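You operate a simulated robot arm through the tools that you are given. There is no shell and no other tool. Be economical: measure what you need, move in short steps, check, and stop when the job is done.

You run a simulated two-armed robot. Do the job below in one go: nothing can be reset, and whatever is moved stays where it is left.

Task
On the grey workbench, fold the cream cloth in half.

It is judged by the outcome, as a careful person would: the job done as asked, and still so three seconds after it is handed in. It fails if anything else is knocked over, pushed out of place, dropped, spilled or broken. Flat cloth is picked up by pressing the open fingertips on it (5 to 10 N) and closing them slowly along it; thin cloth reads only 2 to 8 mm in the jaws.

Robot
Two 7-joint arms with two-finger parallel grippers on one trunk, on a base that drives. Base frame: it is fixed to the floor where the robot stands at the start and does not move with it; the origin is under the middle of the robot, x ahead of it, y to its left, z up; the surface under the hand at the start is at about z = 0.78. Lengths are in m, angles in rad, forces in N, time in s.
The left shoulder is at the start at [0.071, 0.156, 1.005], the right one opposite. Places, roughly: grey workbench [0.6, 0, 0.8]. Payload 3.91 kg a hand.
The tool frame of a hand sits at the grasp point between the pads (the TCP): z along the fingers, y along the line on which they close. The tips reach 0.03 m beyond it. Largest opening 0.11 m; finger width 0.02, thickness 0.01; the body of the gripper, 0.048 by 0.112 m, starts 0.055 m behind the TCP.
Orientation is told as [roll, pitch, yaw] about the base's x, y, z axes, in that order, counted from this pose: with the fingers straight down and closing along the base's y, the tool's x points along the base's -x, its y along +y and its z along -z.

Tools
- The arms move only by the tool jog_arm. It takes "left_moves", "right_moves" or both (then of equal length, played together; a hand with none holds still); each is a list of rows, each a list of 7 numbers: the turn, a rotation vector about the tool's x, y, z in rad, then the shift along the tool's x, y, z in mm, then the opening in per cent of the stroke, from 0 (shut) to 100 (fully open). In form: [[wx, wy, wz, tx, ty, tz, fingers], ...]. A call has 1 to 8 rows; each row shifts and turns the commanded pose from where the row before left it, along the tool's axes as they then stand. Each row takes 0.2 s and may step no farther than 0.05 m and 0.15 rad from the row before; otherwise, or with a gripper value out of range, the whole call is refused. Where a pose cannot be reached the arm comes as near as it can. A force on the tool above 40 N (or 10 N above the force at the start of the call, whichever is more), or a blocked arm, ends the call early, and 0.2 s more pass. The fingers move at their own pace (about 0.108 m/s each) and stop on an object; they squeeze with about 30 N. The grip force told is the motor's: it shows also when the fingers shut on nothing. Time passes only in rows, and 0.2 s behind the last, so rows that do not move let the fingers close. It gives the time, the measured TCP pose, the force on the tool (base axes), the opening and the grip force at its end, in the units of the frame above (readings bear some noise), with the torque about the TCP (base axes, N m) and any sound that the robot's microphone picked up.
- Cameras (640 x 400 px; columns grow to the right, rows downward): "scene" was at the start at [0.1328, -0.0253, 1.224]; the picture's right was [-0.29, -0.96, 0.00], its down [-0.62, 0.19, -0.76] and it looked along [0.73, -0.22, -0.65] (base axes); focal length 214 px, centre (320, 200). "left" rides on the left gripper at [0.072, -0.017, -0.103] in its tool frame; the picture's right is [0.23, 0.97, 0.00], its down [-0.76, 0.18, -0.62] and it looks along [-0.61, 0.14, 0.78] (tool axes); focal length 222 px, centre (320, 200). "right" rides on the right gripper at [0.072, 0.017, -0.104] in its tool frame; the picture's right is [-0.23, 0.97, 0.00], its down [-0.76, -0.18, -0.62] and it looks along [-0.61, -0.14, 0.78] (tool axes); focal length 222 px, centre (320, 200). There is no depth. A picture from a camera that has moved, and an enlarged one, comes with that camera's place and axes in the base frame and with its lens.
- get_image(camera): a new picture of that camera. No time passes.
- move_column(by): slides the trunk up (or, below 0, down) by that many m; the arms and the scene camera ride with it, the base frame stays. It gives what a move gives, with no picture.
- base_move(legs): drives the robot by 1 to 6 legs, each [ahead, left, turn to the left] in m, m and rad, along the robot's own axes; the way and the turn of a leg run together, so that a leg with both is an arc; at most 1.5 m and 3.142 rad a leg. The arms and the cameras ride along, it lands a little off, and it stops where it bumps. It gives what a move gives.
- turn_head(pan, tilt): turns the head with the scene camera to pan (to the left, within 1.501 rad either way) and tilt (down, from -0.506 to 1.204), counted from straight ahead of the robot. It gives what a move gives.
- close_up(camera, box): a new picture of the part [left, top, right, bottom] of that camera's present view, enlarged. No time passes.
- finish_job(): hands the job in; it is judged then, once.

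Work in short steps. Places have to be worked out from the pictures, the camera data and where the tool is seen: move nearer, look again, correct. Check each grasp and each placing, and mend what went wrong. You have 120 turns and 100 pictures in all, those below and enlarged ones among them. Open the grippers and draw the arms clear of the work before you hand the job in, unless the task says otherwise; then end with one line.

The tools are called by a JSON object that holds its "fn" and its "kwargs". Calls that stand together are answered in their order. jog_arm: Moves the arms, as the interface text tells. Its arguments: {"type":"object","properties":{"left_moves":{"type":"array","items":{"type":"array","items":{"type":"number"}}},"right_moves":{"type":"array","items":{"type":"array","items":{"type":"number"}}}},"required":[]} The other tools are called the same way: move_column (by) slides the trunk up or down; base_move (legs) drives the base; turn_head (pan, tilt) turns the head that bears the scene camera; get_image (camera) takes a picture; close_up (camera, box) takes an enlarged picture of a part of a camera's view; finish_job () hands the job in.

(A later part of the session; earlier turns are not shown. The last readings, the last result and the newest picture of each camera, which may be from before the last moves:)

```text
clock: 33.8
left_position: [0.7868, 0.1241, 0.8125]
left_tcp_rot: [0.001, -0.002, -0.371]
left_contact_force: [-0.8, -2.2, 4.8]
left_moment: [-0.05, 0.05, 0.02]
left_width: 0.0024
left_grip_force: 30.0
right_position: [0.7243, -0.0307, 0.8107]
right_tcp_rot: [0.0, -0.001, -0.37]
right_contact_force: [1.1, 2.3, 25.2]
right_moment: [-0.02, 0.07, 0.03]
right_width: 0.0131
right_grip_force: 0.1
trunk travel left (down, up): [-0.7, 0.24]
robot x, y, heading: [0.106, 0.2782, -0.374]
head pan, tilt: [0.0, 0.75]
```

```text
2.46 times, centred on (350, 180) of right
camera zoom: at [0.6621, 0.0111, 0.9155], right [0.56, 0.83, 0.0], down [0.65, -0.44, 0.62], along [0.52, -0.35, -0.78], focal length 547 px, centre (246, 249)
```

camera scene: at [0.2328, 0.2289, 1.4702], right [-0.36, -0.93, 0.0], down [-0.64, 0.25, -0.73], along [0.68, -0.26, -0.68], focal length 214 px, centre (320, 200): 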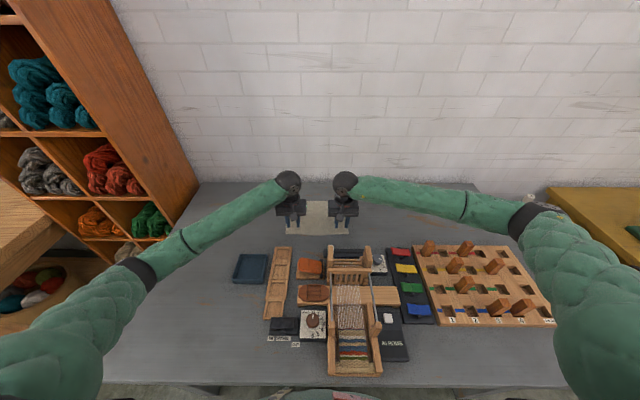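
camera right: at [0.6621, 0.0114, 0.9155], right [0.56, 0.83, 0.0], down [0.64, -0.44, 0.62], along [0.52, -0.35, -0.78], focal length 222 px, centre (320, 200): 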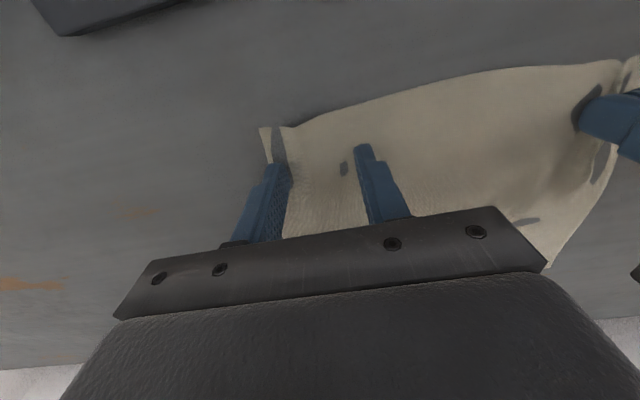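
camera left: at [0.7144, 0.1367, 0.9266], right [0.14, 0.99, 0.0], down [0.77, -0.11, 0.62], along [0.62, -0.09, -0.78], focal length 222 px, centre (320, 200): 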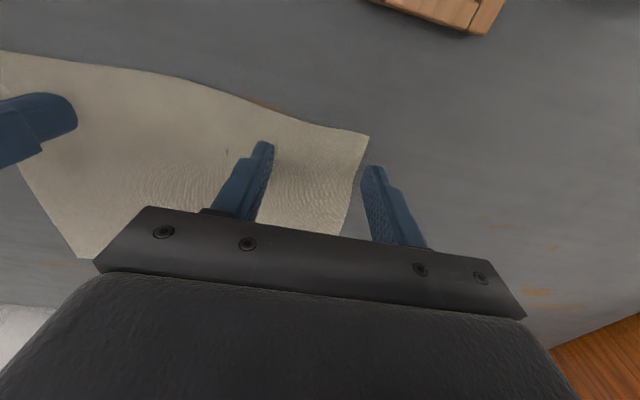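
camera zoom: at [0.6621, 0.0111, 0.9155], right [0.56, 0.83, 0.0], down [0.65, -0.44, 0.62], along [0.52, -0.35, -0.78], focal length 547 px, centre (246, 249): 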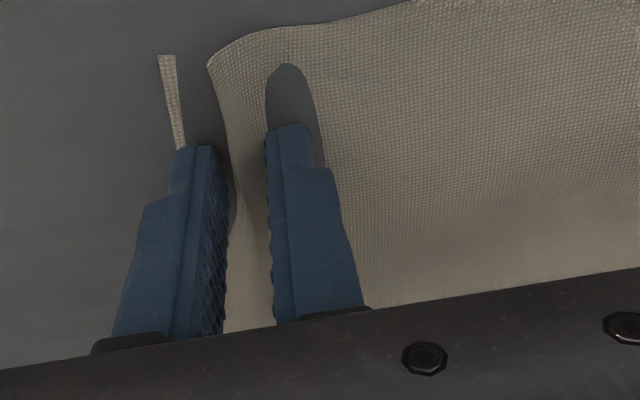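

A ridge is between the right pads again; I ease 0.7 mm to about 12 N and finish closing.

{"fn": "jog_arm", "kwargs": {"right_moves": [[0, 0, 0, 0, 0, -0.7, 12], [0, 0, 0, 0, 0, 0, 10], [0, 0, 0, 0, 0, 0, 8], [0, 0, 0, 0, 0, 0, 6], [0, 0, 0, 0, 0, 0, 4], [0, 0, 0, 0, 0, 0, 2], [0, 0, 0, 0, 0, 0, 0], [0, 0, 0, 0, 0, 0, 0]]}}

{"fn": "close_up", "kwargs": {"camera": "right", "box": [220, 100, 480, 260]}}

```text
clock: 35.6
left_position: [0.785, 0.1233, 0.8126]
left_tcp_rot: [0.0, 0.0, -0.369]
left_contact_force: [-7.0, -12.3, 9.4]
left_moment: [-0.36, 0.27, 0.03]
left_width: 0.0021
left_grip_force: 30.6
right_position: [0.7246, -0.0312, 0.8101]
right_tcp_rot: [0.0, -0.001, -0.369]
right_contact_force: [4.5, 12.4, 9.5]
right_moment: [0.33, -0.13, -0.09]
right_width: 0.002
right_grip_force: 30.2
trunk travel left (down, up): [-0.7, 0.24]
robot x, y, heading: [0.1065, 0.2797, -0.369]
head pan, tilt: [0.0, 0.75]
```

```text
2.46 times, centred on (350, 180) of right
camera zoom: at [0.6621, 0.0114, 0.9156], right [0.56, 0.83, 0.0], down [0.65, -0.44, 0.62], along [0.52, -0.35, -0.78], focal length 547 px, centre (246, 249)
```

zoom: 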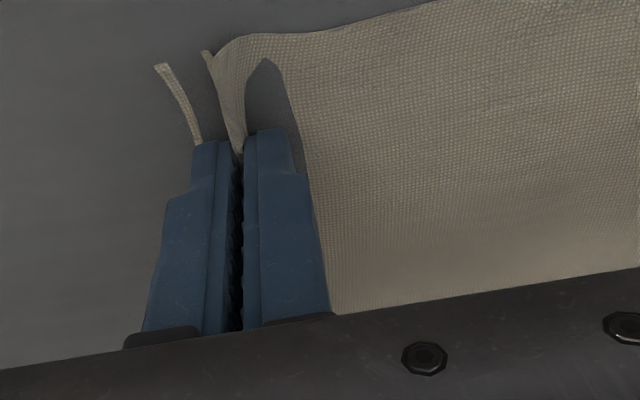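

Both hands now hold cloth (2 mm each) with about 12 N tension between them. I relax the tension by moving 3 mm together, lift 20 mm and check that the grips hold.

{"fn": "jog_arm", "kwargs": {"left_moves": [[0, 0, 0, 0, -1.5, -1, 0], [0, 0, 0, 0, 0, -9, 0], [0, 0, 0, 0, 0, -10, 0], [0, 0, 0, 0, 0, 0, 0]], "right_moves": [[0, 0, 0, 0, 1.5, -1, 0], [0, 0, 0, 0, 0, -9, 0], [0, 0, 0, 0, 0, -10, 0], [0, 0, 0, 0, 0, 0, 0]]}}

{"fn": "close_up", "kwargs": {"camera": "scene", "box": [260, 180, 372, 250]}}

{"fn": "get_image", "kwargs": {"camera": "right"}}

{"fn": "get_image", "kwargs": {"camera": "left"}}

```text
clock: 36.6
left_position: [0.7856, 0.1213, 0.8314]
left_tcp_rot: [-0.001, 0.003, -0.369]
left_contact_force: [-3.1, -8.8, 0.9]
left_moment: [-0.22, 0.11, 0.03]
left_width: 0.0021
left_grip_force: 30.0
right_position: [0.727, -0.0323, 0.8294]
right_tcp_rot: [0.0, 0.001, -0.371]
right_contact_force: [4.0, 7.9, 0.3]
right_moment: [0.28, -0.11, -0.06]
right_width: 0.0019
right_grip_force: 30.3
trunk travel left (down, up): [-0.7, 0.24]
robot x, y, heading: [0.1055, 0.2759, -0.371]
head pan, tilt: [0.0, 0.75]
```

```text
5.71 times, centred on (316, 215) of scene
camera zoom: at [0.2334, 0.2287, 1.47], right [-0.36, -0.93, 0.0], down [-0.64, 0.25, -0.73], along [0.68, -0.26, -0.68], focal length 1226 px, centre (343, 114)
```

zoom: 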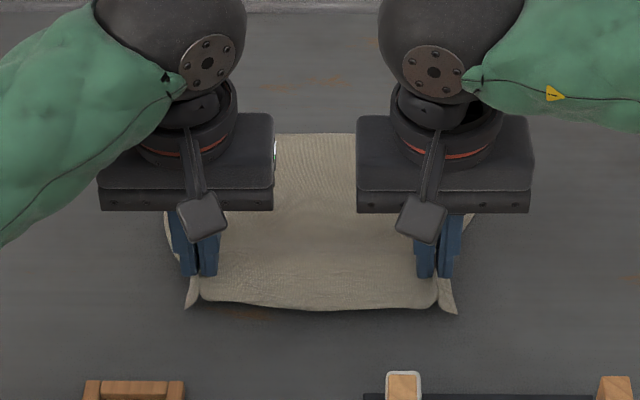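

```text
66 pictures are left
camera right: at [0.6645, 0.0112, 0.9344], right [0.56, 0.83, 0.0], down [0.65, -0.44, 0.62], along [0.51, -0.35, -0.78], focal length 222 px, centre (320, 200)
```

right: 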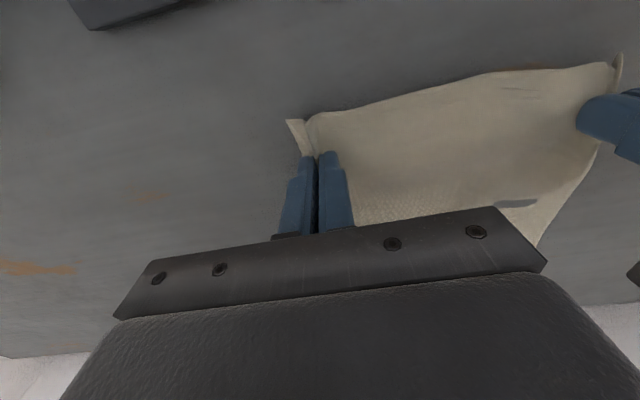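

```text
65 pictures are left
camera left: at [0.7126, 0.1316, 0.9335], right [0.14, 0.99, 0.0], down [0.77, -0.11, 0.62], along [0.62, -0.09, -0.78], focal length 222 px, centre (320, 200)
```

left: 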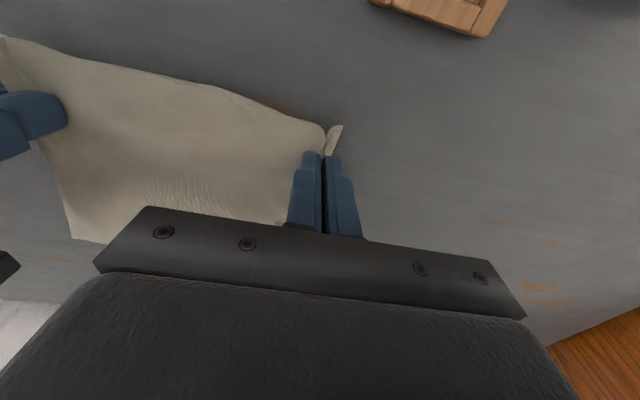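

Grips hold and the cloth lifts nicely. I now carry the near edge in an arc over the fold line (robot x ≈ 0.774), slowly, first half.

{"fn": "jog_arm", "kwargs": {"left_moves": [[0, 0, 0, -6, 0, -15, 0], [0, 0, 0, -6, 0, -15, 0], [0, 0, 0, -12, 0, -13, 0], [0, 0, 0, -13, 0, -12, 0], [0, 0, 0, -15, 0, -6, 0], [0, 0, 0, -15, 0, -4, 0], [0, 0, 0, -15, 0, 0, 0], [0, 0, 0, -15, 0, 0, 0]], "right_moves": [[0, 0, 0, -6, 0, -15, 0], [0, 0, 0, -6, 0, -15, 0], [0, 0, 0, -12, 0, -13, 0], [0, 0, 0, -13, 0, -12, 0], [0, 0, 0, -15, 0, -6, 0], [0, 0, 0, -15, 0, -4, 0], [0, 0, 0, -15, 0, 0, 0], [0, 0, 0, -15, 0, 0, 0]]}}

{"fn": "close_up", "kwargs": {"camera": "scene", "box": [244, 160, 388, 250]}}

{"fn": "get_image", "kwargs": {"camera": "right"}}

```text
clock: 38.4
left_position: [0.8779, 0.0875, 0.8968]
left_tcp_rot: [0.0, 0.001, -0.369]
left_contact_force: [-4.7, -11.3, -0.4]
left_moment: [-0.34, 0.15, 0.01]
left_width: 0.0019
left_grip_force: 29.9
right_position: [0.8175, -0.0668, 0.8951]
right_tcp_rot: [0.0, 0.002, -0.37]
right_contact_force: [4.9, 11.1, 0.1]
right_moment: [0.35, -0.11, -0.1]
right_width: 0.002
right_grip_force: 30.1
trunk travel left (down, up): [-0.7, 0.24]
robot x, y, heading: [0.1055, 0.2757, -0.367]
head pan, tilt: [0.0, 0.75]
```

```text
4.44 times, centred on (316, 205) of scene
camera zoom: at [0.2337, 0.2287, 1.47], right [-0.36, -0.93, 0.0], down [-0.64, 0.25, -0.73], along [0.68, -0.26, -0.68], focal length 953 px, centre (338, 178)
```

zoom: 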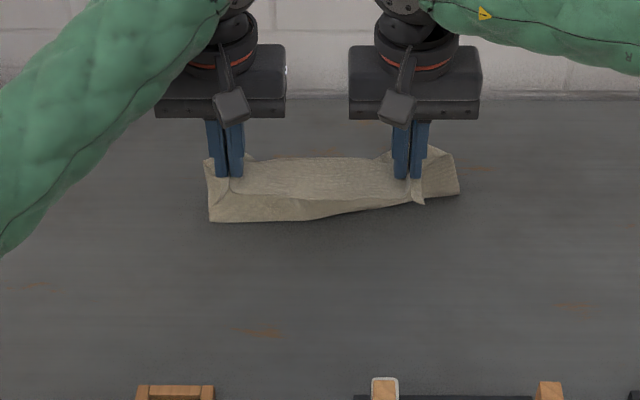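

```text
63 pictures are left
camera right: at [0.7555, -0.0248, 0.9984], right [0.56, 0.83, 0.0], down [0.65, -0.44, 0.62], along [0.51, -0.35, -0.78], focal length 222 px, centre (320, 200)
```

right: 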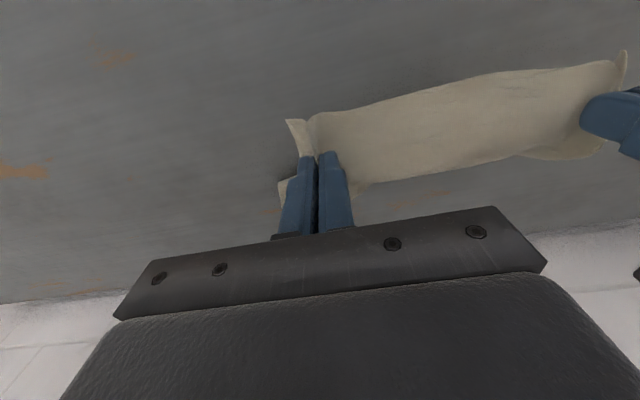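

The cloth seems to have slid forward somewhat. I look closer before laying it down.

{"fn": "close_up", "kwargs": {"camera": "scene", "box": [272, 175, 352, 225]}}

{"fn": "get_image", "kwargs": {"camera": "left"}}

```text
8.00 times, centred on (312, 200) of scene
camera zoom: at [0.2337, 0.2287, 1.47], right [-0.36, -0.93, 0.0], down [-0.64, 0.25, -0.73], along [0.68, -0.26, -0.68], focal length 1716 px, centre (384, 200)
```

zoom: 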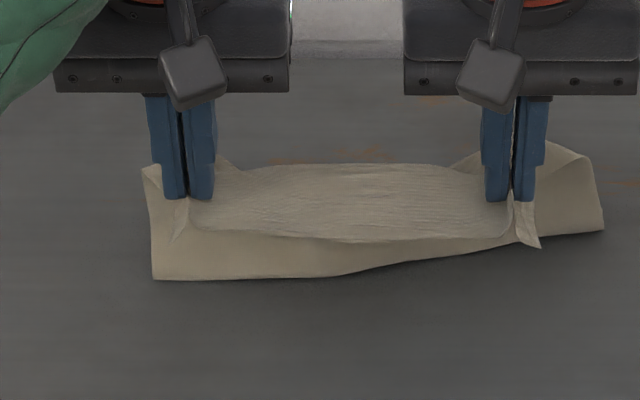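

```text
61 pictures are left
camera left: at [0.8029, 0.097, 0.9981], right [0.14, 0.99, 0.0], down [0.77, -0.11, 0.62], along [0.62, -0.09, -0.78], focal length 222 px, centre (320, 200)
```

left: 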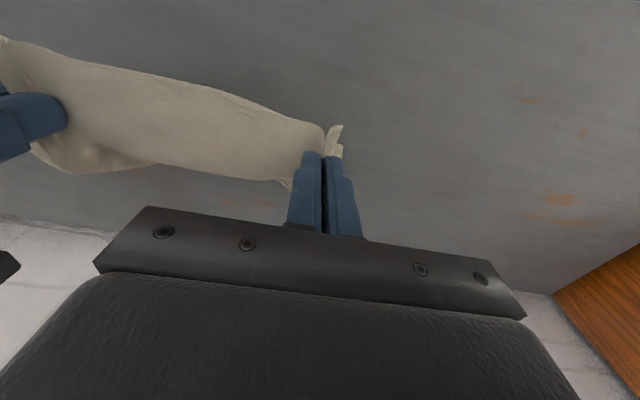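

The far edge now lies at about x 0.905 (the cloth slid ~3 cm forward, still well on the bench). I continue the arc to x ≈ 0.875 and lower to about 15 mm.

{"fn": "jog_arm", "kwargs": {"left_moves": [[0, 0, 0, -15, 0, 0, 0], [0, 0, 0, -15, 0, 0, 0], [0, 0, 0, -15, 0, 5, 0], [0, 0, 0, -15, 0, 10, 0], [0, 0, 0, -12, 0, 15, 0], [0, 0, 0, -10, 0, 15, 0], [0, 0, 0, -5, 0, 12, 0], [0, 0, 0, 0, 0, 5, 0]], "right_moves": [[0, 0, 0, -15, 0, 0, 0], [0, 0, 0, -15, 0, 0, 0], [0, 0, 0, -15, 0, 5, 0], [0, 0, 0, -15, 0, 10, 0], [0, 0, 0, -12, 0, 15, 0], [0, 0, 0, -10, 0, 15, 0], [0, 0, 0, -5, 0, 12, 0], [0, 0, 0, 0, 0, 5, 0]]}}

{"fn": "close_up", "kwargs": {"camera": "scene", "box": [260, 160, 372, 230]}}

{"fn": "get_image", "kwargs": {"camera": "right"}}

{"fn": "get_image", "kwargs": {"camera": "left"}}

```text
clock: 40.2
left_position: [0.9582, 0.0537, 0.8337]
left_tcp_rot: [0.001, 0.002, -0.37]
left_contact_force: [-2.2, -6.1, 0.5]
left_moment: [-0.22, 0.08, 0.03]
left_width: 0.0021
left_grip_force: 30.0
right_position: [0.8956, -0.097, 0.8328]
right_tcp_rot: [0.001, -0.001, -0.371]
right_contact_force: [3.0, 6.1, 0.6]
right_moment: [0.19, -0.06, -0.06]
right_width: 0.0018
right_grip_force: 30.5
trunk travel left (down, up): [-0.7, 0.24]
robot x, y, heading: [0.1101, 0.277, -0.369]
head pan, tilt: [0.0, 0.75]
```

```text
5.71 times, centred on (316, 195) of scene
camera zoom: at [0.2332, 0.2288, 1.4701], right [-0.36, -0.93, 0.0], down [-0.64, 0.25, -0.73], along [0.68, -0.26, -0.68], focal length 1226 px, centre (343, 229)
```

zoom: 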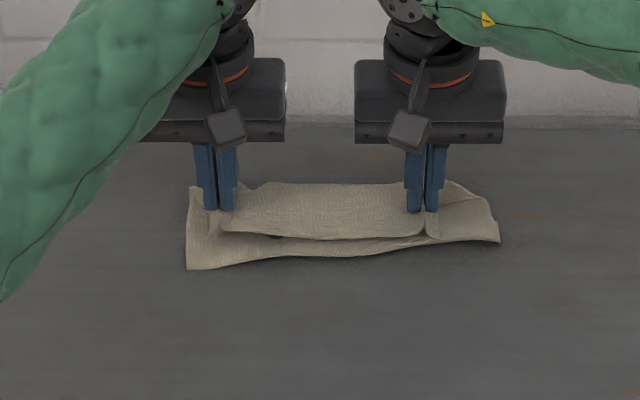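

```text
59 pictures are left
camera right: at [0.8353, -0.0552, 0.9376], right [0.56, 0.83, 0.0], down [0.65, -0.44, 0.62], along [0.51, -0.35, -0.78], focal length 222 px, centre (320, 200)
```

right: 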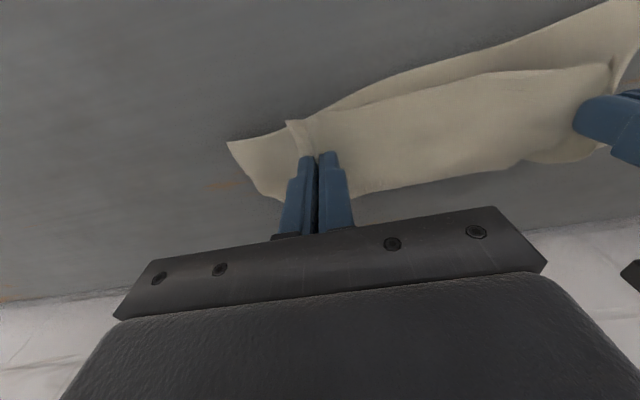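

```text
58 pictures are left
camera left: at [0.8837, 0.0642, 0.9358], right [0.14, 0.99, 0.0], down [0.77, -0.11, 0.62], along [0.62, -0.09, -0.78], focal length 222 px, centre (320, 200)
```

left: 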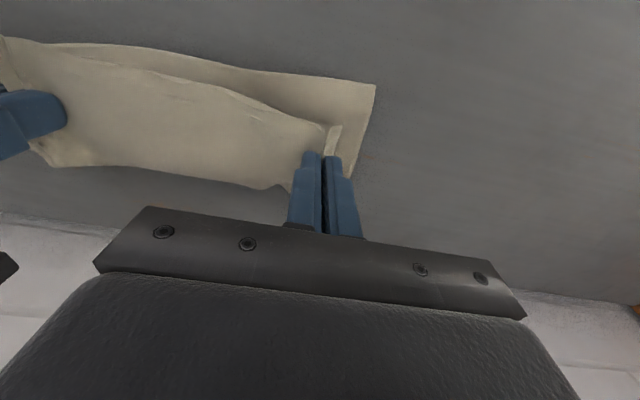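

The held hem sits above the far edge, with the fold line toward the robot and a short hem flap pointing back at me, as expected from a pinch from above. I lower 13 mm, release gently, and rise.

{"fn": "jog_arm", "kwargs": {"left_moves": [[0, 0, 0, 0, 0, 7, 0], [0, 0, 0, -2, 0, 6, 0], [0, 0, 0, 0, 0, 0, 5], [0, 0, 0, 0, 0, 0, 12], [0, 0, 0, 0, 0, 0, 20], [0, 0, 0, 0, 0, -10, 20], [0, 0, 0, 0, 0, -30, 20], [0, 0, 0, 0, 0, -40, 20]], "right_moves": [[0, 0, 0, 0, 0, 7, 0], [0, 0, 0, -2, 0, 6, 0], [0, 0, 0, 0, 0, 0, 5], [0, 0, 0, 0, 0, 0, 12], [0, 0, 0, 0, 0, 0, 20], [0, 0, 0, 0, 0, -10, 20], [0, 0, 0, 0, 0, -30, 20], [0, 0, 0, 0, 0, -40, 20]]}}

{"fn": "jog_arm", "kwargs": {"left_moves": [[0, 0, 0, 5, 5, -45, 20], [0, 0, 0, 0, 25, -40, 20], [0, 0, 0, 0, 35, 0, 20], [0, 0, 0, 0, 35, 0, 20], [0, 0, 0, 0, 35, 0, 20]], "right_moves": [[0, 0, 0, 5, -5, -45, 20], [0, 0, 0, 0, -25, -40, 20], [0, 0, 0, 0, -35, 0, 20], [0, 0, 0, 0, -35, 0, 20], [0, 0, 0, 0, -35, 0, 20]]}}

{"fn": "close_up", "kwargs": {"camera": "scene", "box": [260, 160, 372, 230]}}

{"fn": "get_image", "kwargs": {"camera": "right"}}

{"fn": "get_image", "kwargs": {"camera": "left"}}

```text
clock: 42.0
left_position: [0.9573, 0.0539, 0.9027]
left_tcp_rot: [0.0, 0.0, -0.37]
left_contact_force: [-1.0, 0.4, -0.3]
left_moment: [-0.04, -0.04, 0.0]
left_width: 0.0219
left_grip_force: 0.0
right_position: [0.8976, -0.0981, 0.9007]
right_tcp_rot: [0.0, -0.001, -0.37]
right_contact_force: [-0.7, -0.4, -0.3]
right_moment: [-0.03, 0.01, 0.03]
right_width: 0.022
right_grip_force: 0.1
trunk travel left (down, up): [-0.7, 0.24]
robot x, y, heading: [0.1054, 0.276, -0.373]
head pan, tilt: [0.0, 0.75]
```

```text
clock: 43.2
left_position: [1.0032, 0.1823, 0.9846]
left_tcp_rot: [-0.001, 0.001, -0.369]
left_contact_force: [-0.4, 0.3, 0.8]
left_moment: [0.01, 0.02, 0.03]
left_width: 0.0219
left_grip_force: 0.1
right_position: [0.8463, -0.2217, 0.9836]
right_tcp_rot: [-0.001, -0.002, -0.369]
right_contact_force: [-0.3, -1.0, 0.4]
right_moment: [0.0, -0.01, 0.01]
right_width: 0.0219
right_grip_force: 0.1
trunk travel left (down, up): [-0.7, 0.24]
robot x, y, heading: [0.1078, 0.2767, -0.373]
head pan, tilt: [0.0, 0.75]
```

```text
5.71 times, centred on (316, 195) of scene
camera zoom: at [0.2328, 0.2286, 1.4702], right [-0.36, -0.93, 0.0], down [-0.64, 0.25, -0.73], along [0.68, -0.26, -0.68], focal length 1226 px, centre (343, 229)
```

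zoom: 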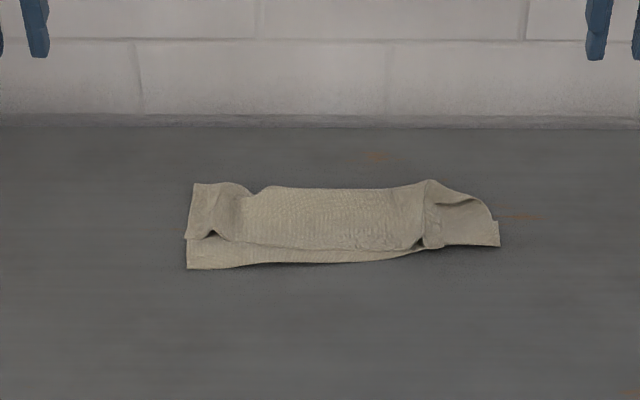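

```text
56 pictures are left
camera right: at [0.7835, -0.1796, 1.0885], right [0.56, 0.83, 0.0], down [0.65, -0.44, 0.62], along [0.51, -0.35, -0.78], focal length 222 px, centre (320, 200)
```

right: 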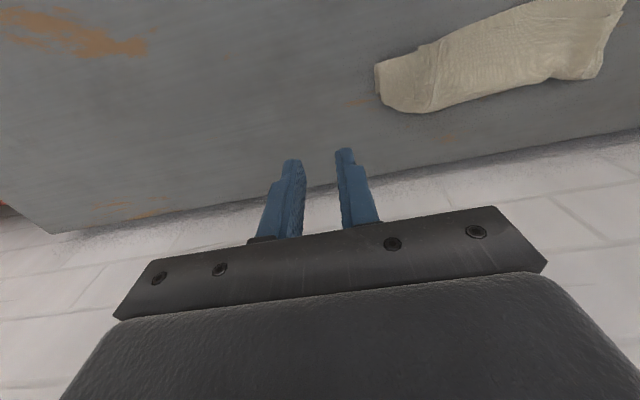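

```text
55 pictures are left
camera left: at [0.9289, 0.1924, 1.0882], right [0.14, 0.99, 0.0], down [0.77, -0.11, 0.62], along [0.62, -0.09, -0.78], focal length 222 px, centre (320, 200)
```

left: 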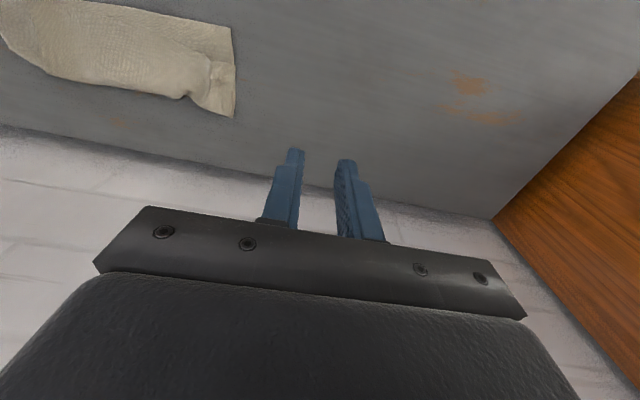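

Released. I take a tighter enlargement to understand how the layers lie.

{"fn": "close_up", "kwargs": {"camera": "scene", "box": [288, 184, 352, 216]}}

{"fn": "close_up", "kwargs": {"camera": "right", "box": [360, 0, 640, 140]}}

{"fn": "close_up", "kwargs": {"camera": "left", "box": [0, 0, 280, 140]}}

```text
10.00 times, centred on (320, 200) of scene
camera zoom: at [0.2328, 0.2286, 1.4702], right [-0.36, -0.93, 0.0], down [-0.64, 0.25, -0.73], along [0.68, -0.26, -0.68], focal length 2145 px, centre (320, 200)
```

zoom: 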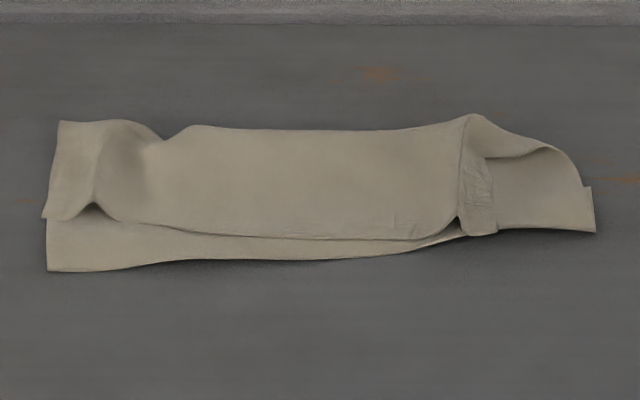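

```text
2.29 times, centred on (500, 70) of right
camera zoom: at [0.7835, -0.1796, 1.0885], right [0.56, 0.83, 0.0], down [0.65, -0.44, 0.62], along [0.51, -0.35, -0.78], focal length 508 px, centre (-91, 497)
```

zoom: 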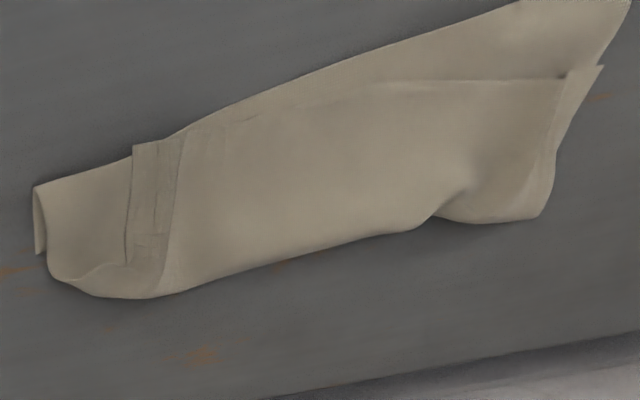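

```text
2.29 times, centred on (140, 70) of left
camera zoom: at [0.9289, 0.1924, 1.0882], right [0.14, 0.99, 0.0], down [0.77, -0.11, 0.62], along [0.62, -0.09, -0.78], focal length 508 px, centre (731, 497)
```

zoom: 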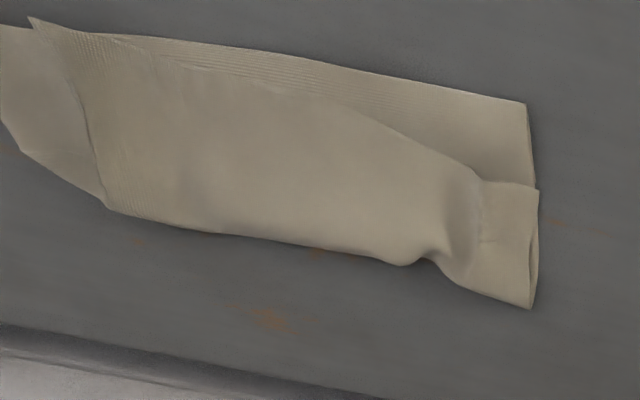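

The cloth ended as a Z: the hem flap is bent back toward me because the pinch never turned over. That isn't a clean half fold, so I'll unfold it and re-grip the corners. First I return both hands over the old pinch ridges, which still stand up.

{"fn": "jog_arm", "kwargs": {"left_moves": [[0, 0, 0, 0, -45, 0, 35], [0, 0, 0, -5, -45, 0, 35], [0, 0, 0, 0, -45, 0, 35], [0, 0, 0, 0, 0, 40, 35], [0, 0, 0, 0, 0, 40, 35], [0, 0, 0, 0, 0, 40, 35], [0, 0, 0, 0, 0, 25, 35], [0, 0, 0, 0, 0, 0, 35]], "right_moves": [[0, 0, 0, 0, 45, 0, 35], [0, 0, 0, -5, 45, 0, 35], [0, 0, 0, 0, 45, 0, 35], [0, 0, 0, 0, 0, 40, 35], [0, 0, 0, 0, 0, 40, 35], [0, 0, 0, 0, 0, 40, 35], [0, 0, 0, 0, 0, 25, 35], [0, 0, 0, 0, 0, 0, 35]]}}

{"fn": "close_up", "kwargs": {"camera": "left", "box": [120, 60, 440, 260]}}

{"fn": "close_up", "kwargs": {"camera": "right", "box": [200, 60, 520, 260]}}

```text
clock: 45.0
left_position: [0.9613, 0.0543, 0.8416]
left_tcp_rot: [-0.001, 0.0, -0.37]
left_contact_force: [0.2, -0.2, -0.2]
left_moment: [-0.03, 0.0, 0.02]
left_width: 0.0384
left_grip_force: 0.0
right_position: [0.9001, -0.0969, 0.8396]
right_tcp_rot: [0.0, 0.0, -0.37]
right_contact_force: [0.1, -0.7, -0.9]
right_moment: [-0.01, 0.0, -0.01]
right_width: 0.0387
right_grip_force: 0.1
trunk travel left (down, up): [-0.7, 0.24]
robot x, y, heading: [0.1071, 0.2769, -0.361]
head pan, tilt: [0.0, 0.75]
```

```text
2.00 times, centred on (280, 160) of left
camera zoom: at [0.8859, 0.0641, 0.9441], right [0.14, 0.99, 0.0], down [0.77, -0.11, 0.62], along [0.62, -0.09, -0.78], focal length 444 px, centre (400, 280)
```

zoom: 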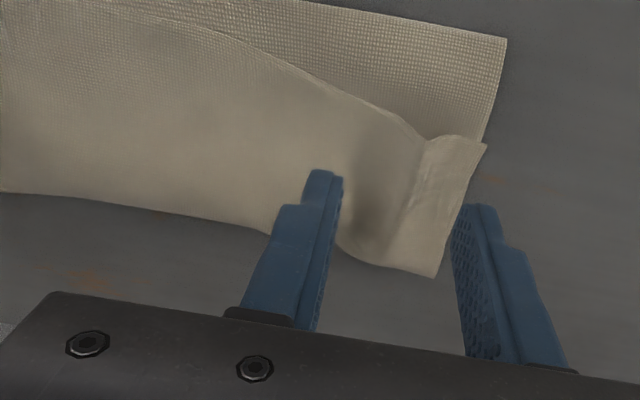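

```text
2.00 times, centred on (360, 160) of right
camera zoom: at [0.8374, -0.055, 0.9431], right [0.56, 0.83, 0.0], down [0.65, -0.44, 0.62], along [0.51, -0.35, -0.78], focal length 444 px, centre (240, 280)
```

zoom: 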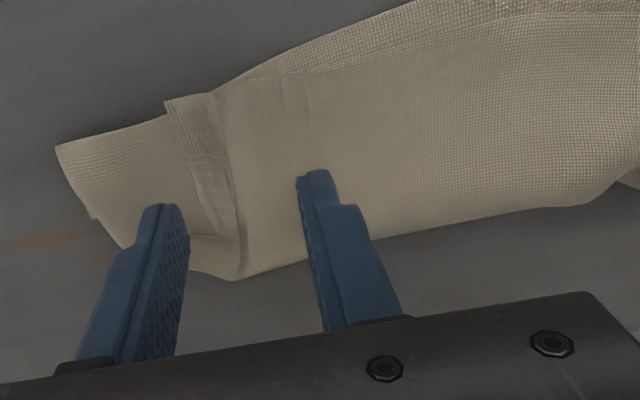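

The ridges stand between the fingers. I shift toward the hem (left 8 mm, right 25 mm nearer), lower to just above the bench and close slowly.

{"fn": "jog_arm", "kwargs": {"left_moves": [[0, 0, 0, 8, 0, 0, 35], [0, 0, 0, 0, 0, 10, 35], [0, 0, 0, 0, 0, 10, 35], [0, 0, 0, 0, 0, 3, 35], [0, 0, 0, 0, 0, 2, 35], [0, 0, 0, 0, 0, 0, 35]], "right_moves": [[0, 0, 0, 25, 0, 0, 35], [0, 0, 0, 0, 0, 10, 35], [0, 0, 0, 0, 0, 10, 35], [0, 0, 0, 0, 0, 2, 35], [0, 0, 0, 0, 0, 1, 35], [0, 0, 0, 0, 0, 0, 35]]}}

```text
clock: 46.4
left_position: [0.9537, 0.0573, 0.8168]
left_tcp_rot: [0.0, 0.0, -0.371]
left_contact_force: [-1.0, 0.3, -0.2]
left_moment: [-0.02, 0.03, 0.02]
left_width: 0.0383
left_grip_force: 0.1
right_position: [0.877, -0.0896, 0.8158]
right_tcp_rot: [0.001, 0.002, -0.37]
right_contact_force: [0.0, 0.2, 0.0]
right_moment: [0.0, 0.02, 0.02]
right_width: 0.0386
right_grip_force: 0.0
trunk travel left (down, up): [-0.7, 0.24]
robot x, y, heading: [0.1082, 0.2754, -0.365]
head pan, tilt: [0.0, 0.75]
```

{"fn": "jog_arm", "kwargs": {"left_moves": [[0, 0, 0, 0, 0, 2, 33], [0, 0, 0, 0, 0, 1, 29], [0, 0, 0, 0, 0, 0, 24], [0, 0, 0, 0, 0, 0, 19], [0, 0, 0, 0, 0, 0, 14], [0, 0, 0, 0, 0, 0, 9], [0, 0, 0, 0, 0, 0, 4], [0, 0, 0, 0, 0, 0, 0]], "right_moves": [[0, 0, 0, 0, 0, 2, 33], [0, 0, 0, 0, 0, 1, 29], [0, 0, 0, 0, 0, 0, 24], [0, 0, 0, 0, 0, 0, 19], [0, 0, 0, 0, 0, 0, 14], [0, 0, 0, 0, 0, 0, 9], [0, 0, 0, 0, 0, 0, 4], [0, 0, 0, 0, 0, 0, 0]]}}

{"fn": "close_up", "kwargs": {"camera": "left", "box": [120, 60, 440, 260]}}

{"fn": "close_up", "kwargs": {"camera": "right", "box": [200, 60, 520, 260]}}

```text
clock: 48.2
left_position: [0.9521, 0.0576, 0.8125]
left_tcp_rot: [-0.001, -0.001, -0.369]
left_contact_force: [-2.9, -6.9, 0.7]
left_moment: [-0.18, 0.1, -0.03]
left_width: 0.0019
left_grip_force: 29.7
right_position: [0.8774, -0.0886, 0.814]
right_tcp_rot: [-0.001, -0.001, -0.37]
right_contact_force: [2.5, 7.1, 0.7]
right_moment: [0.23, -0.13, 0.03]
right_width: 0.002
right_grip_force: 29.9
trunk travel left (down, up): [-0.7, 0.24]
robot x, y, heading: [0.1055, 0.2733, -0.37]
head pan, tilt: [0.0, 0.75]
```

```text
2.00 times, centred on (280, 160) of left
camera zoom: at [0.8784, 0.0672, 0.9154], right [0.14, 0.99, 0.0], down [0.77, -0.11, 0.62], along [0.62, -0.09, -0.78], focal length 444 px, centre (400, 280)
```

zoom: 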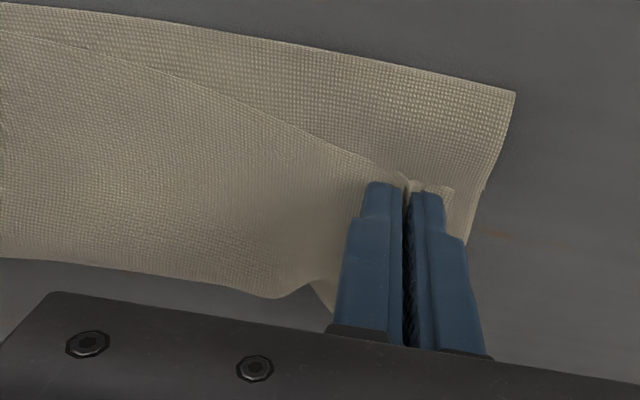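

```text
2.00 times, centred on (360, 160) of right
camera zoom: at [0.815, -0.0456, 0.9191], right [0.56, 0.83, 0.0], down [0.65, -0.44, 0.62], along [0.51, -0.35, -0.78], focal length 444 px, centre (240, 280)
```

zoom: 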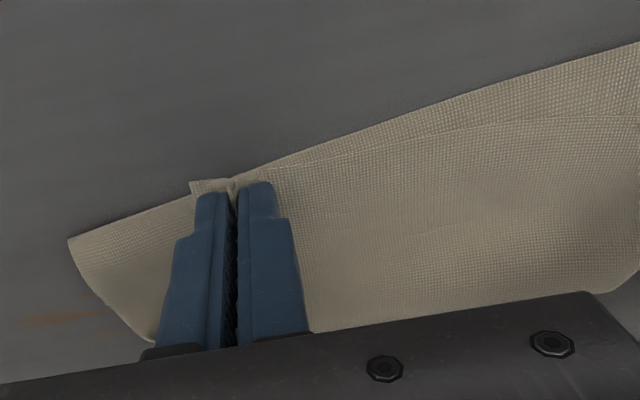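

Both hands now hold the hem right at its edge (2 mm each). I unfold by carrying it back toward the robot along the arc to its original line.

{"fn": "jog_arm", "kwargs": {"left_moves": [[0, 0, 0, 0, 0, -20, 0], [0, 0, 0, 20, 0, -25, 0], [0, 0, 0, 27, 0, -20, 0], [0, 0, 0, 27, 0, 0, 0], [0, 0, 0, 27, 0, 0, 0], [0, 0, 0, 27, 0, 5, 0], [0, 0, 0, 27, 0, 10, 0], [0, 0, 0, 27, 0, 20, 0]], "right_moves": [[0, 0, 0, 0, 0, -20, 0], [0, 0, 0, 19, 0, -25, 0], [0, 0, 0, 24.3, 0, -20, 0], [0, 0, 0, 24.3, 0, 0, 0], [0, 0, 0, 24.3, 0, 0, 0], [0, 0, 0, 24.3, 0, 5, 0], [0, 0, 0, 24.3, 0, 10, 0], [0, 0, 0, 24.3, 0, 20, 0]]}}

{"fn": "close_up", "kwargs": {"camera": "scene", "box": [250, 170, 378, 250]}}

```text
clock: 50.0
left_position: [0.7871, 0.113, 0.8568]
left_tcp_rot: [0.01, -0.013, -0.377]
left_contact_force: [-3.2, -8.3, -0.6]
left_moment: [-0.3, 0.11, 0.0]
left_width: 0.0018
left_grip_force: 29.9
right_position: [0.7192, -0.036, 0.8505]
right_tcp_rot: [0.009, -0.001, -0.378]
right_contact_force: [3.4, 8.1, 0.6]
right_moment: [0.21, -0.1, 0.02]
right_width: 0.002
right_grip_force: 30.1
trunk travel left (down, up): [-0.7, 0.24]
robot x, y, heading: [0.1147, 0.2774, -0.38]
head pan, tilt: [0.0, 0.75]
```

```text
5.00 times, centred on (314, 210) of scene
camera zoom: at [0.2299, 0.2194, 1.4758], right [-0.37, -0.93, -0.01], down [-0.63, 0.26, -0.73], along [0.68, -0.27, -0.68], focal length 1072 px, centre (350, 150)
```

zoom: 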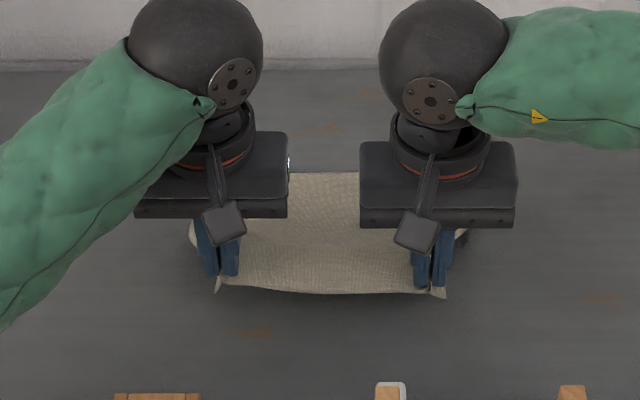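

The readings show the robot slightly tilted again: an elbow is touching the bench edge with the hands this close. I raise the trunk 0.08 m right away and look.

{"fn": "move_column", "kwargs": {"by": 0.08}}

{"fn": "get_image", "kwargs": {"camera": "scene"}}

```text
clock: 51.2
left_position: [0.7815, 0.1214, 0.9209]
left_tcp_rot: [-0.001, -0.001, -0.371]
left_contact_force: [-1.2, -2.8, -0.6]
left_moment: [-0.1, 0.04, 0.01]
left_width: 0.0021
left_grip_force: 29.8
right_position: [0.7225, -0.0283, 0.9252]
right_tcp_rot: [0.001, -0.001, -0.371]
right_contact_force: [0.5, 2.6, 0.1]
right_moment: [0.04, -0.01, 0.03]
right_width: 0.0022
right_grip_force: 29.8
trunk travel left (down, up): [-0.78, 0.16]
robot x, y, heading: [0.104, 0.2811, -0.371]
head pan, tilt: [0.0, 0.75]
```

```text
46 pictures are left
camera scene: at [0.2323, 0.2283, 1.55], right [-0.36, -0.93, 0.0], down [-0.64, 0.25, -0.73], along [0.68, -0.26, -0.68], focal length 214 px, centre (320, 200)
```

scene: 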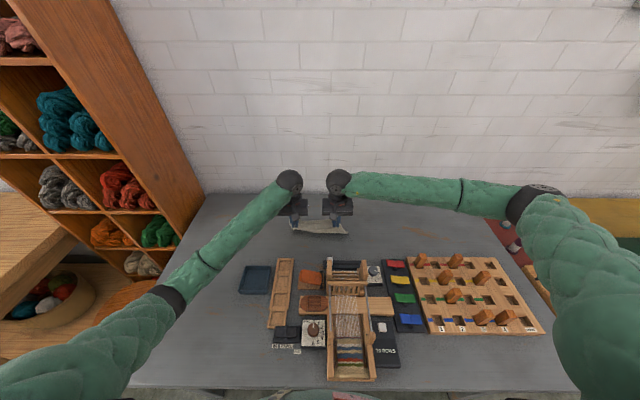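

All other items look undisturbed. I lower the hands to lay the hem down near its original line.

{"fn": "jog_arm", "kwargs": {"left_moves": [[0, 0, 0, 0, 0, 20, 0], [0, 0, 0, 0, 0, 20, 0], [0, 0, 0, 0, 0, 20, 0], [0, 0, 0, 0, 0, 20, 0], [0, 0, 0, 0, 0, 14, 0], [0, 0, 0, 0, 0, 0, 0]], "right_moves": [[0, 0, 0, 0, 0, 20, 0], [0, 0, 0, 0, 0, 20, 0], [0, 0, 0, 0, 0, 20, 0], [0, 0, 0, 0, 0, 20, 0], [0, 0, 0, 0, 0, 18, 0], [0, 0, 0, 0, 0, 0, 0]]}}

{"fn": "close_up", "kwargs": {"camera": "scene", "box": [250, 180, 378, 260]}}

```text
clock: 52.6
left_position: [0.783, 0.1214, 0.8282]
left_tcp_rot: [-0.001, 0.0, -0.371]
left_contact_force: [-1.6, -2.8, -0.5]
left_moment: [-0.13, 0.04, -0.02]
left_width: 0.0023
left_grip_force: 29.9
right_position: [0.7213, -0.0272, 0.8266]
right_tcp_rot: [0.0, -0.001, -0.369]
right_contact_force: [1.6, 4.0, 0.4]
right_moment: [0.13, -0.04, 0.01]
right_width: 0.0022
right_grip_force: 29.6
trunk travel left (down, up): [-0.78, 0.16]
robot x, y, heading: [0.1042, 0.2757, -0.372]
head pan, tilt: [0.0, 0.75]
```

```text
5.00 times, centred on (314, 220) of scene
camera zoom: at [0.2328, 0.2291, 1.5502], right [-0.36, -0.93, 0.0], down [-0.64, 0.25, -0.73], along [0.68, -0.26, -0.68], focal length 1072 px, centre (350, 100)
```

zoom: 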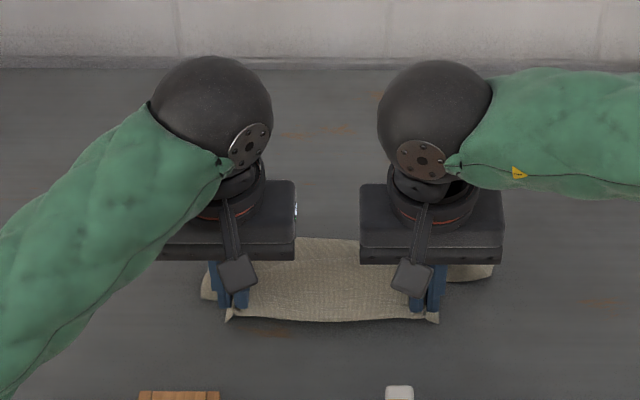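

The far side now ends at x ≈ 0.77, so the cloth buckled under while lowering. I check with the wrist cameras.

{"fn": "close_up", "kwargs": {"camera": "right", "box": [200, 60, 520, 260]}}

{"fn": "close_up", "kwargs": {"camera": "left", "box": [120, 60, 440, 260]}}

```text
2.00 times, centred on (360, 160) of right
camera zoom: at [0.6589, 0.0147, 0.9311], right [0.56, 0.83, 0.0], down [0.65, -0.44, 0.62], along [0.51, -0.35, -0.78], focal length 444 px, centre (240, 280)
```

zoom: 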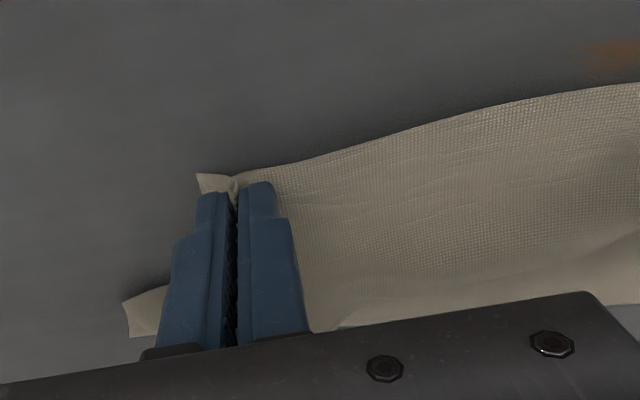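

```text
2.00 times, centred on (280, 160) of left
camera zoom: at [0.7082, 0.1321, 0.93], right [0.14, 0.99, 0.0], down [0.77, -0.11, 0.62], along [0.62, -0.09, -0.78], focal length 444 px, centre (400, 280)
```

zoom: 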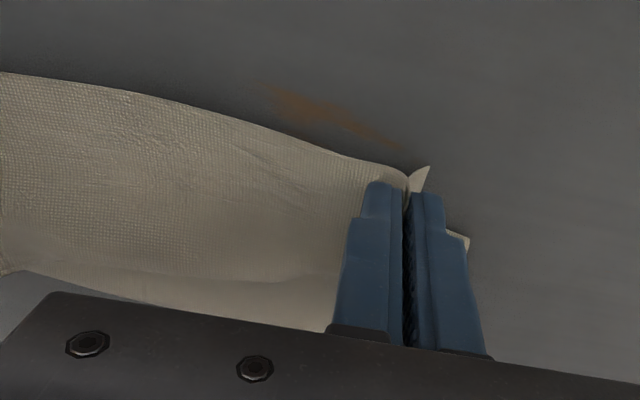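

The cloth is rumpled but both hem grips are solid. New plan: lift the whole cloth to hang freely, then lower it — lay the lower half moving away from me, and the upper half back toward me. With the grip as it is, that leaves no flap.

{"fn": "jog_arm", "kwargs": {"left_moves": [[0, 0, 0, 0, 0, -25, 0], [0, 0, 0, -10, 0, -25, 0], [0, 0, 0, -15, 0, -30, 0], [0, 0, 0, -15, 0, -35, 0], [0, 0, 0, -15, 0, -35, 0], [0, 0, 0, -15, 0, -35, 0], [0, 0, 0, -15, 0, -30, 0], [0, 0, 0, 0, 0, 0, 0]], "right_moves": [[0, 0, 0, 0, 0, -25, 0], [0, 0, 0, -10, 0, -25, 0], [0, 0, 0, -15, 0, -30, 0], [0, 0, 0, -15, 0, -35, 0], [0, 0, 0, -15, 0, -35, 0], [0, 0, 0, -15, 0, -35, 0], [0, 0, 0, -15, 0, -30, 0], [0, 0, 0, 0, 0, 0, 0]]}}

{"fn": "get_image", "kwargs": {"camera": "scene"}}

{"fn": "close_up", "kwargs": {"camera": "scene", "box": [240, 160, 400, 260]}}

```text
clock: 54.4
left_position: [0.859, 0.0904, 1.042]
left_tcp_rot: [-0.001, 0.001, -0.37]
left_contact_force: [-0.9, -2.4, -0.6]
left_moment: [-0.1, 0.02, 0.03]
left_width: 0.0022
left_grip_force: 30.2
right_position: [0.8017, -0.061, 1.0401]
right_tcp_rot: [0.0, 0.002, -0.37]
right_contact_force: [0.8, 3.3, -0.5]
right_moment: [0.09, 0.0, 0.0]
right_width: 0.0019
right_grip_force: 30.4
trunk travel left (down, up): [-0.78, 0.16]
robot x, y, heading: [0.1062, 0.2769, -0.37]
head pan, tilt: [0.0, 0.75]
```

```text
42 pictures are left
camera scene: at [0.2332, 0.2287, 1.5501], right [-0.36, -0.93, 0.0], down [-0.64, 0.25, -0.73], along [0.68, -0.26, -0.68], focal length 214 px, centre (320, 200)
```

scene: 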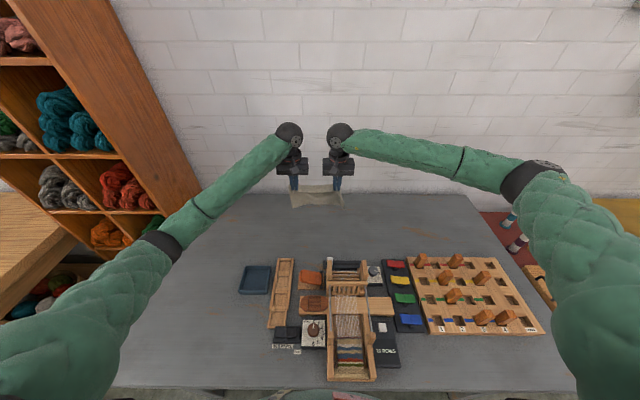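

```text
4.00 times, centred on (320, 210) of scene
camera zoom: at [0.2332, 0.2287, 1.5501], right [-0.36, -0.93, 0.0], down [-0.64, 0.25, -0.73], along [0.68, -0.26, -0.68], focal length 858 px, centre (320, 160)
```

zoom: 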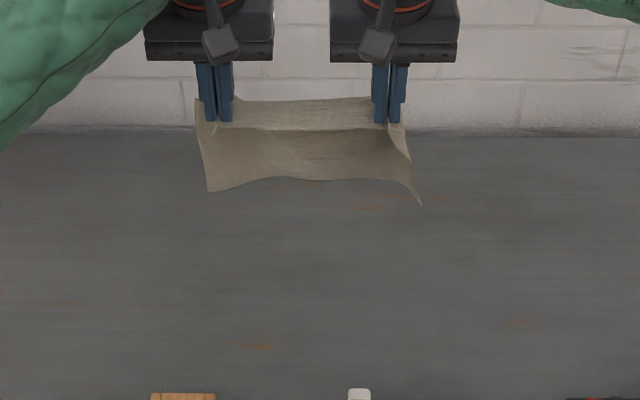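

The hanging part looks shorter than 0.2 m; it may still be swinging. I wait a moment and look again.

{"fn": "jog_arm", "kwargs": {"left_moves": [[0, 0, 0, 0, 0, 0, 0], [0, 0, 0, 0, 0, 0, 0], [0, 0, 0, 0, 0, 0, 0], [0, 0, 0, 0, 0, 0, 0]]}}

{"fn": "close_up", "kwargs": {"camera": "scene", "box": [264, 170, 360, 230]}}

{"fn": "close_up", "kwargs": {"camera": "left", "box": [0, 0, 400, 250]}}

```text
clock: 55.4
left_position: [0.8585, 0.0903, 1.0424]
left_tcp_rot: [-0.002, 0.0, -0.369]
left_contact_force: [-1.7, -1.8, 0.4]
left_moment: [-0.09, 0.04, 0.0]
left_width: 0.002
left_grip_force: 30.4
right_position: [0.8012, -0.0601, 1.0403]
right_tcp_rot: [-0.002, -0.001, -0.369]
right_contact_force: [0.5, 2.6, -0.3]
right_moment: [0.07, -0.03, 0.04]
right_width: 0.0021
right_grip_force: 29.9
trunk travel left (down, up): [-0.78, 0.16]
robot x, y, heading: [0.1088, 0.2764, -0.37]
head pan, tilt: [0.0, 0.75]
```

```text
6.67 times, centred on (312, 200) of scene
camera zoom: at [0.2332, 0.2287, 1.5501], right [-0.36, -0.93, 0.0], down [-0.64, 0.25, -0.73], along [0.68, -0.26, -0.68], focal length 1430 px, centre (373, 200)
```

zoom: 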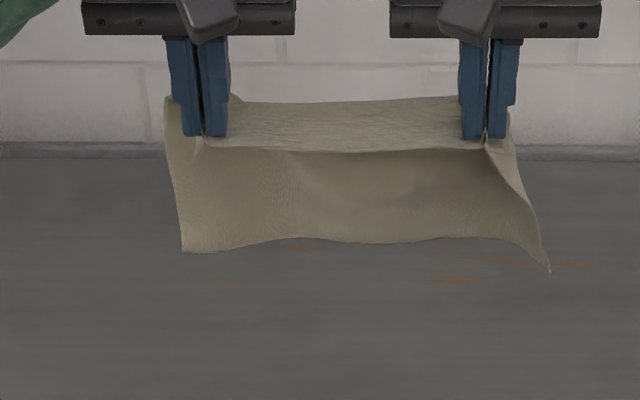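

```text
1.60 times, centred on (200, 125) of left
camera zoom: at [0.7848, 0.1002, 1.1445], right [0.14, 0.99, 0.0], down [0.77, -0.11, 0.62], along [0.62, -0.09, -0.78], focal length 355 px, centre (512, 320)
```

zoom: 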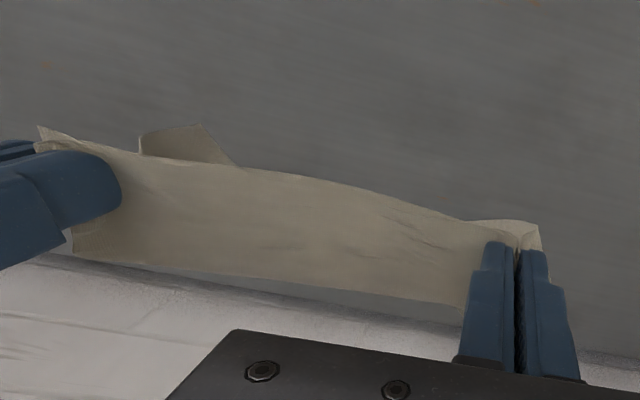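

Now it is clear: the hem is on my side, the sheet goes away from me a few centimetres, then hangs with its bottom edge about 0.1 m above the bench. I shift back 3 cm and lower until the bottom edge almost touches.

{"fn": "jog_arm", "kwargs": {"left_moves": [[0, 0, 0, 10, 0, 0, 0], [0, 0, 0, 10, 0, 10, 0], [0, 0, 0, 10, 0, 15, 0], [0, 0, 0, 0, 0, 15, 0], [0, 0, 0, 0, 0, 15, 0], [0, 0, 0, 0, 0, 15, 0], [0, 0, 0, 0, 0, 15, 0], [0, 0, 0, 0, 0, 0, 0]], "right_moves": [[0, 0, 0, 10, 0, 0, 0], [0, 0, 0, 10, 0, 10, 0], [0, 0, 0, 10, 0, 15, 0], [0, 0, 0, 0, 0, 15, 0], [0, 0, 0, 0, 0, 15, 0], [0, 0, 0, 0, 0, 15, 0], [0, 0, 0, 0, 0, 15, 0], [0, 0, 0, 0, 0, 0, 0]]}}

{"fn": "close_up", "kwargs": {"camera": "scene", "box": [264, 170, 376, 240]}}

```text
clock: 57.2
left_position: [0.8327, 0.1018, 0.9565]
left_tcp_rot: [-0.001, -0.001, -0.37]
left_contact_force: [0.4, 0.1, 0.0]
left_moment: [-0.02, 0.0, 0.03]
left_width: 0.0019
left_grip_force: 30.3
right_position: [0.7751, -0.0465, 0.9574]
right_tcp_rot: [-0.001, 0.001, -0.371]
right_contact_force: [-0.4, 0.4, -0.5]
right_moment: [-0.02, 0.0, 0.02]
right_width: 0.002
right_grip_force: 30.1
trunk travel left (down, up): [-0.78, 0.16]
robot x, y, heading: [0.1051, 0.2792, -0.366]
head pan, tilt: [0.0, 0.75]
```

```text
5.71 times, centred on (320, 205) of scene
camera zoom: at [0.2328, 0.2289, 1.5502], right [-0.36, -0.93, 0.0], down [-0.64, 0.25, -0.73], along [0.68, -0.26, -0.68], focal length 1226 px, centre (320, 171)
```

zoom: 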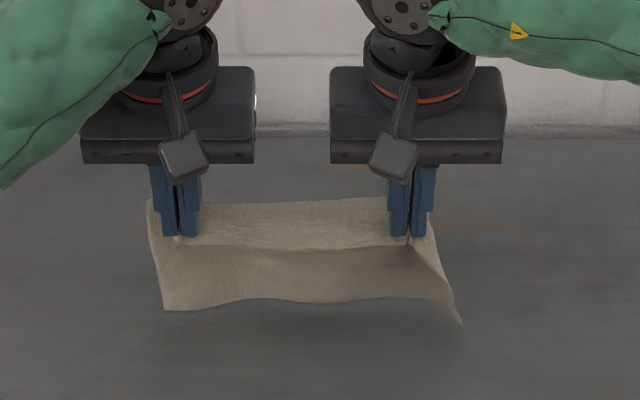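

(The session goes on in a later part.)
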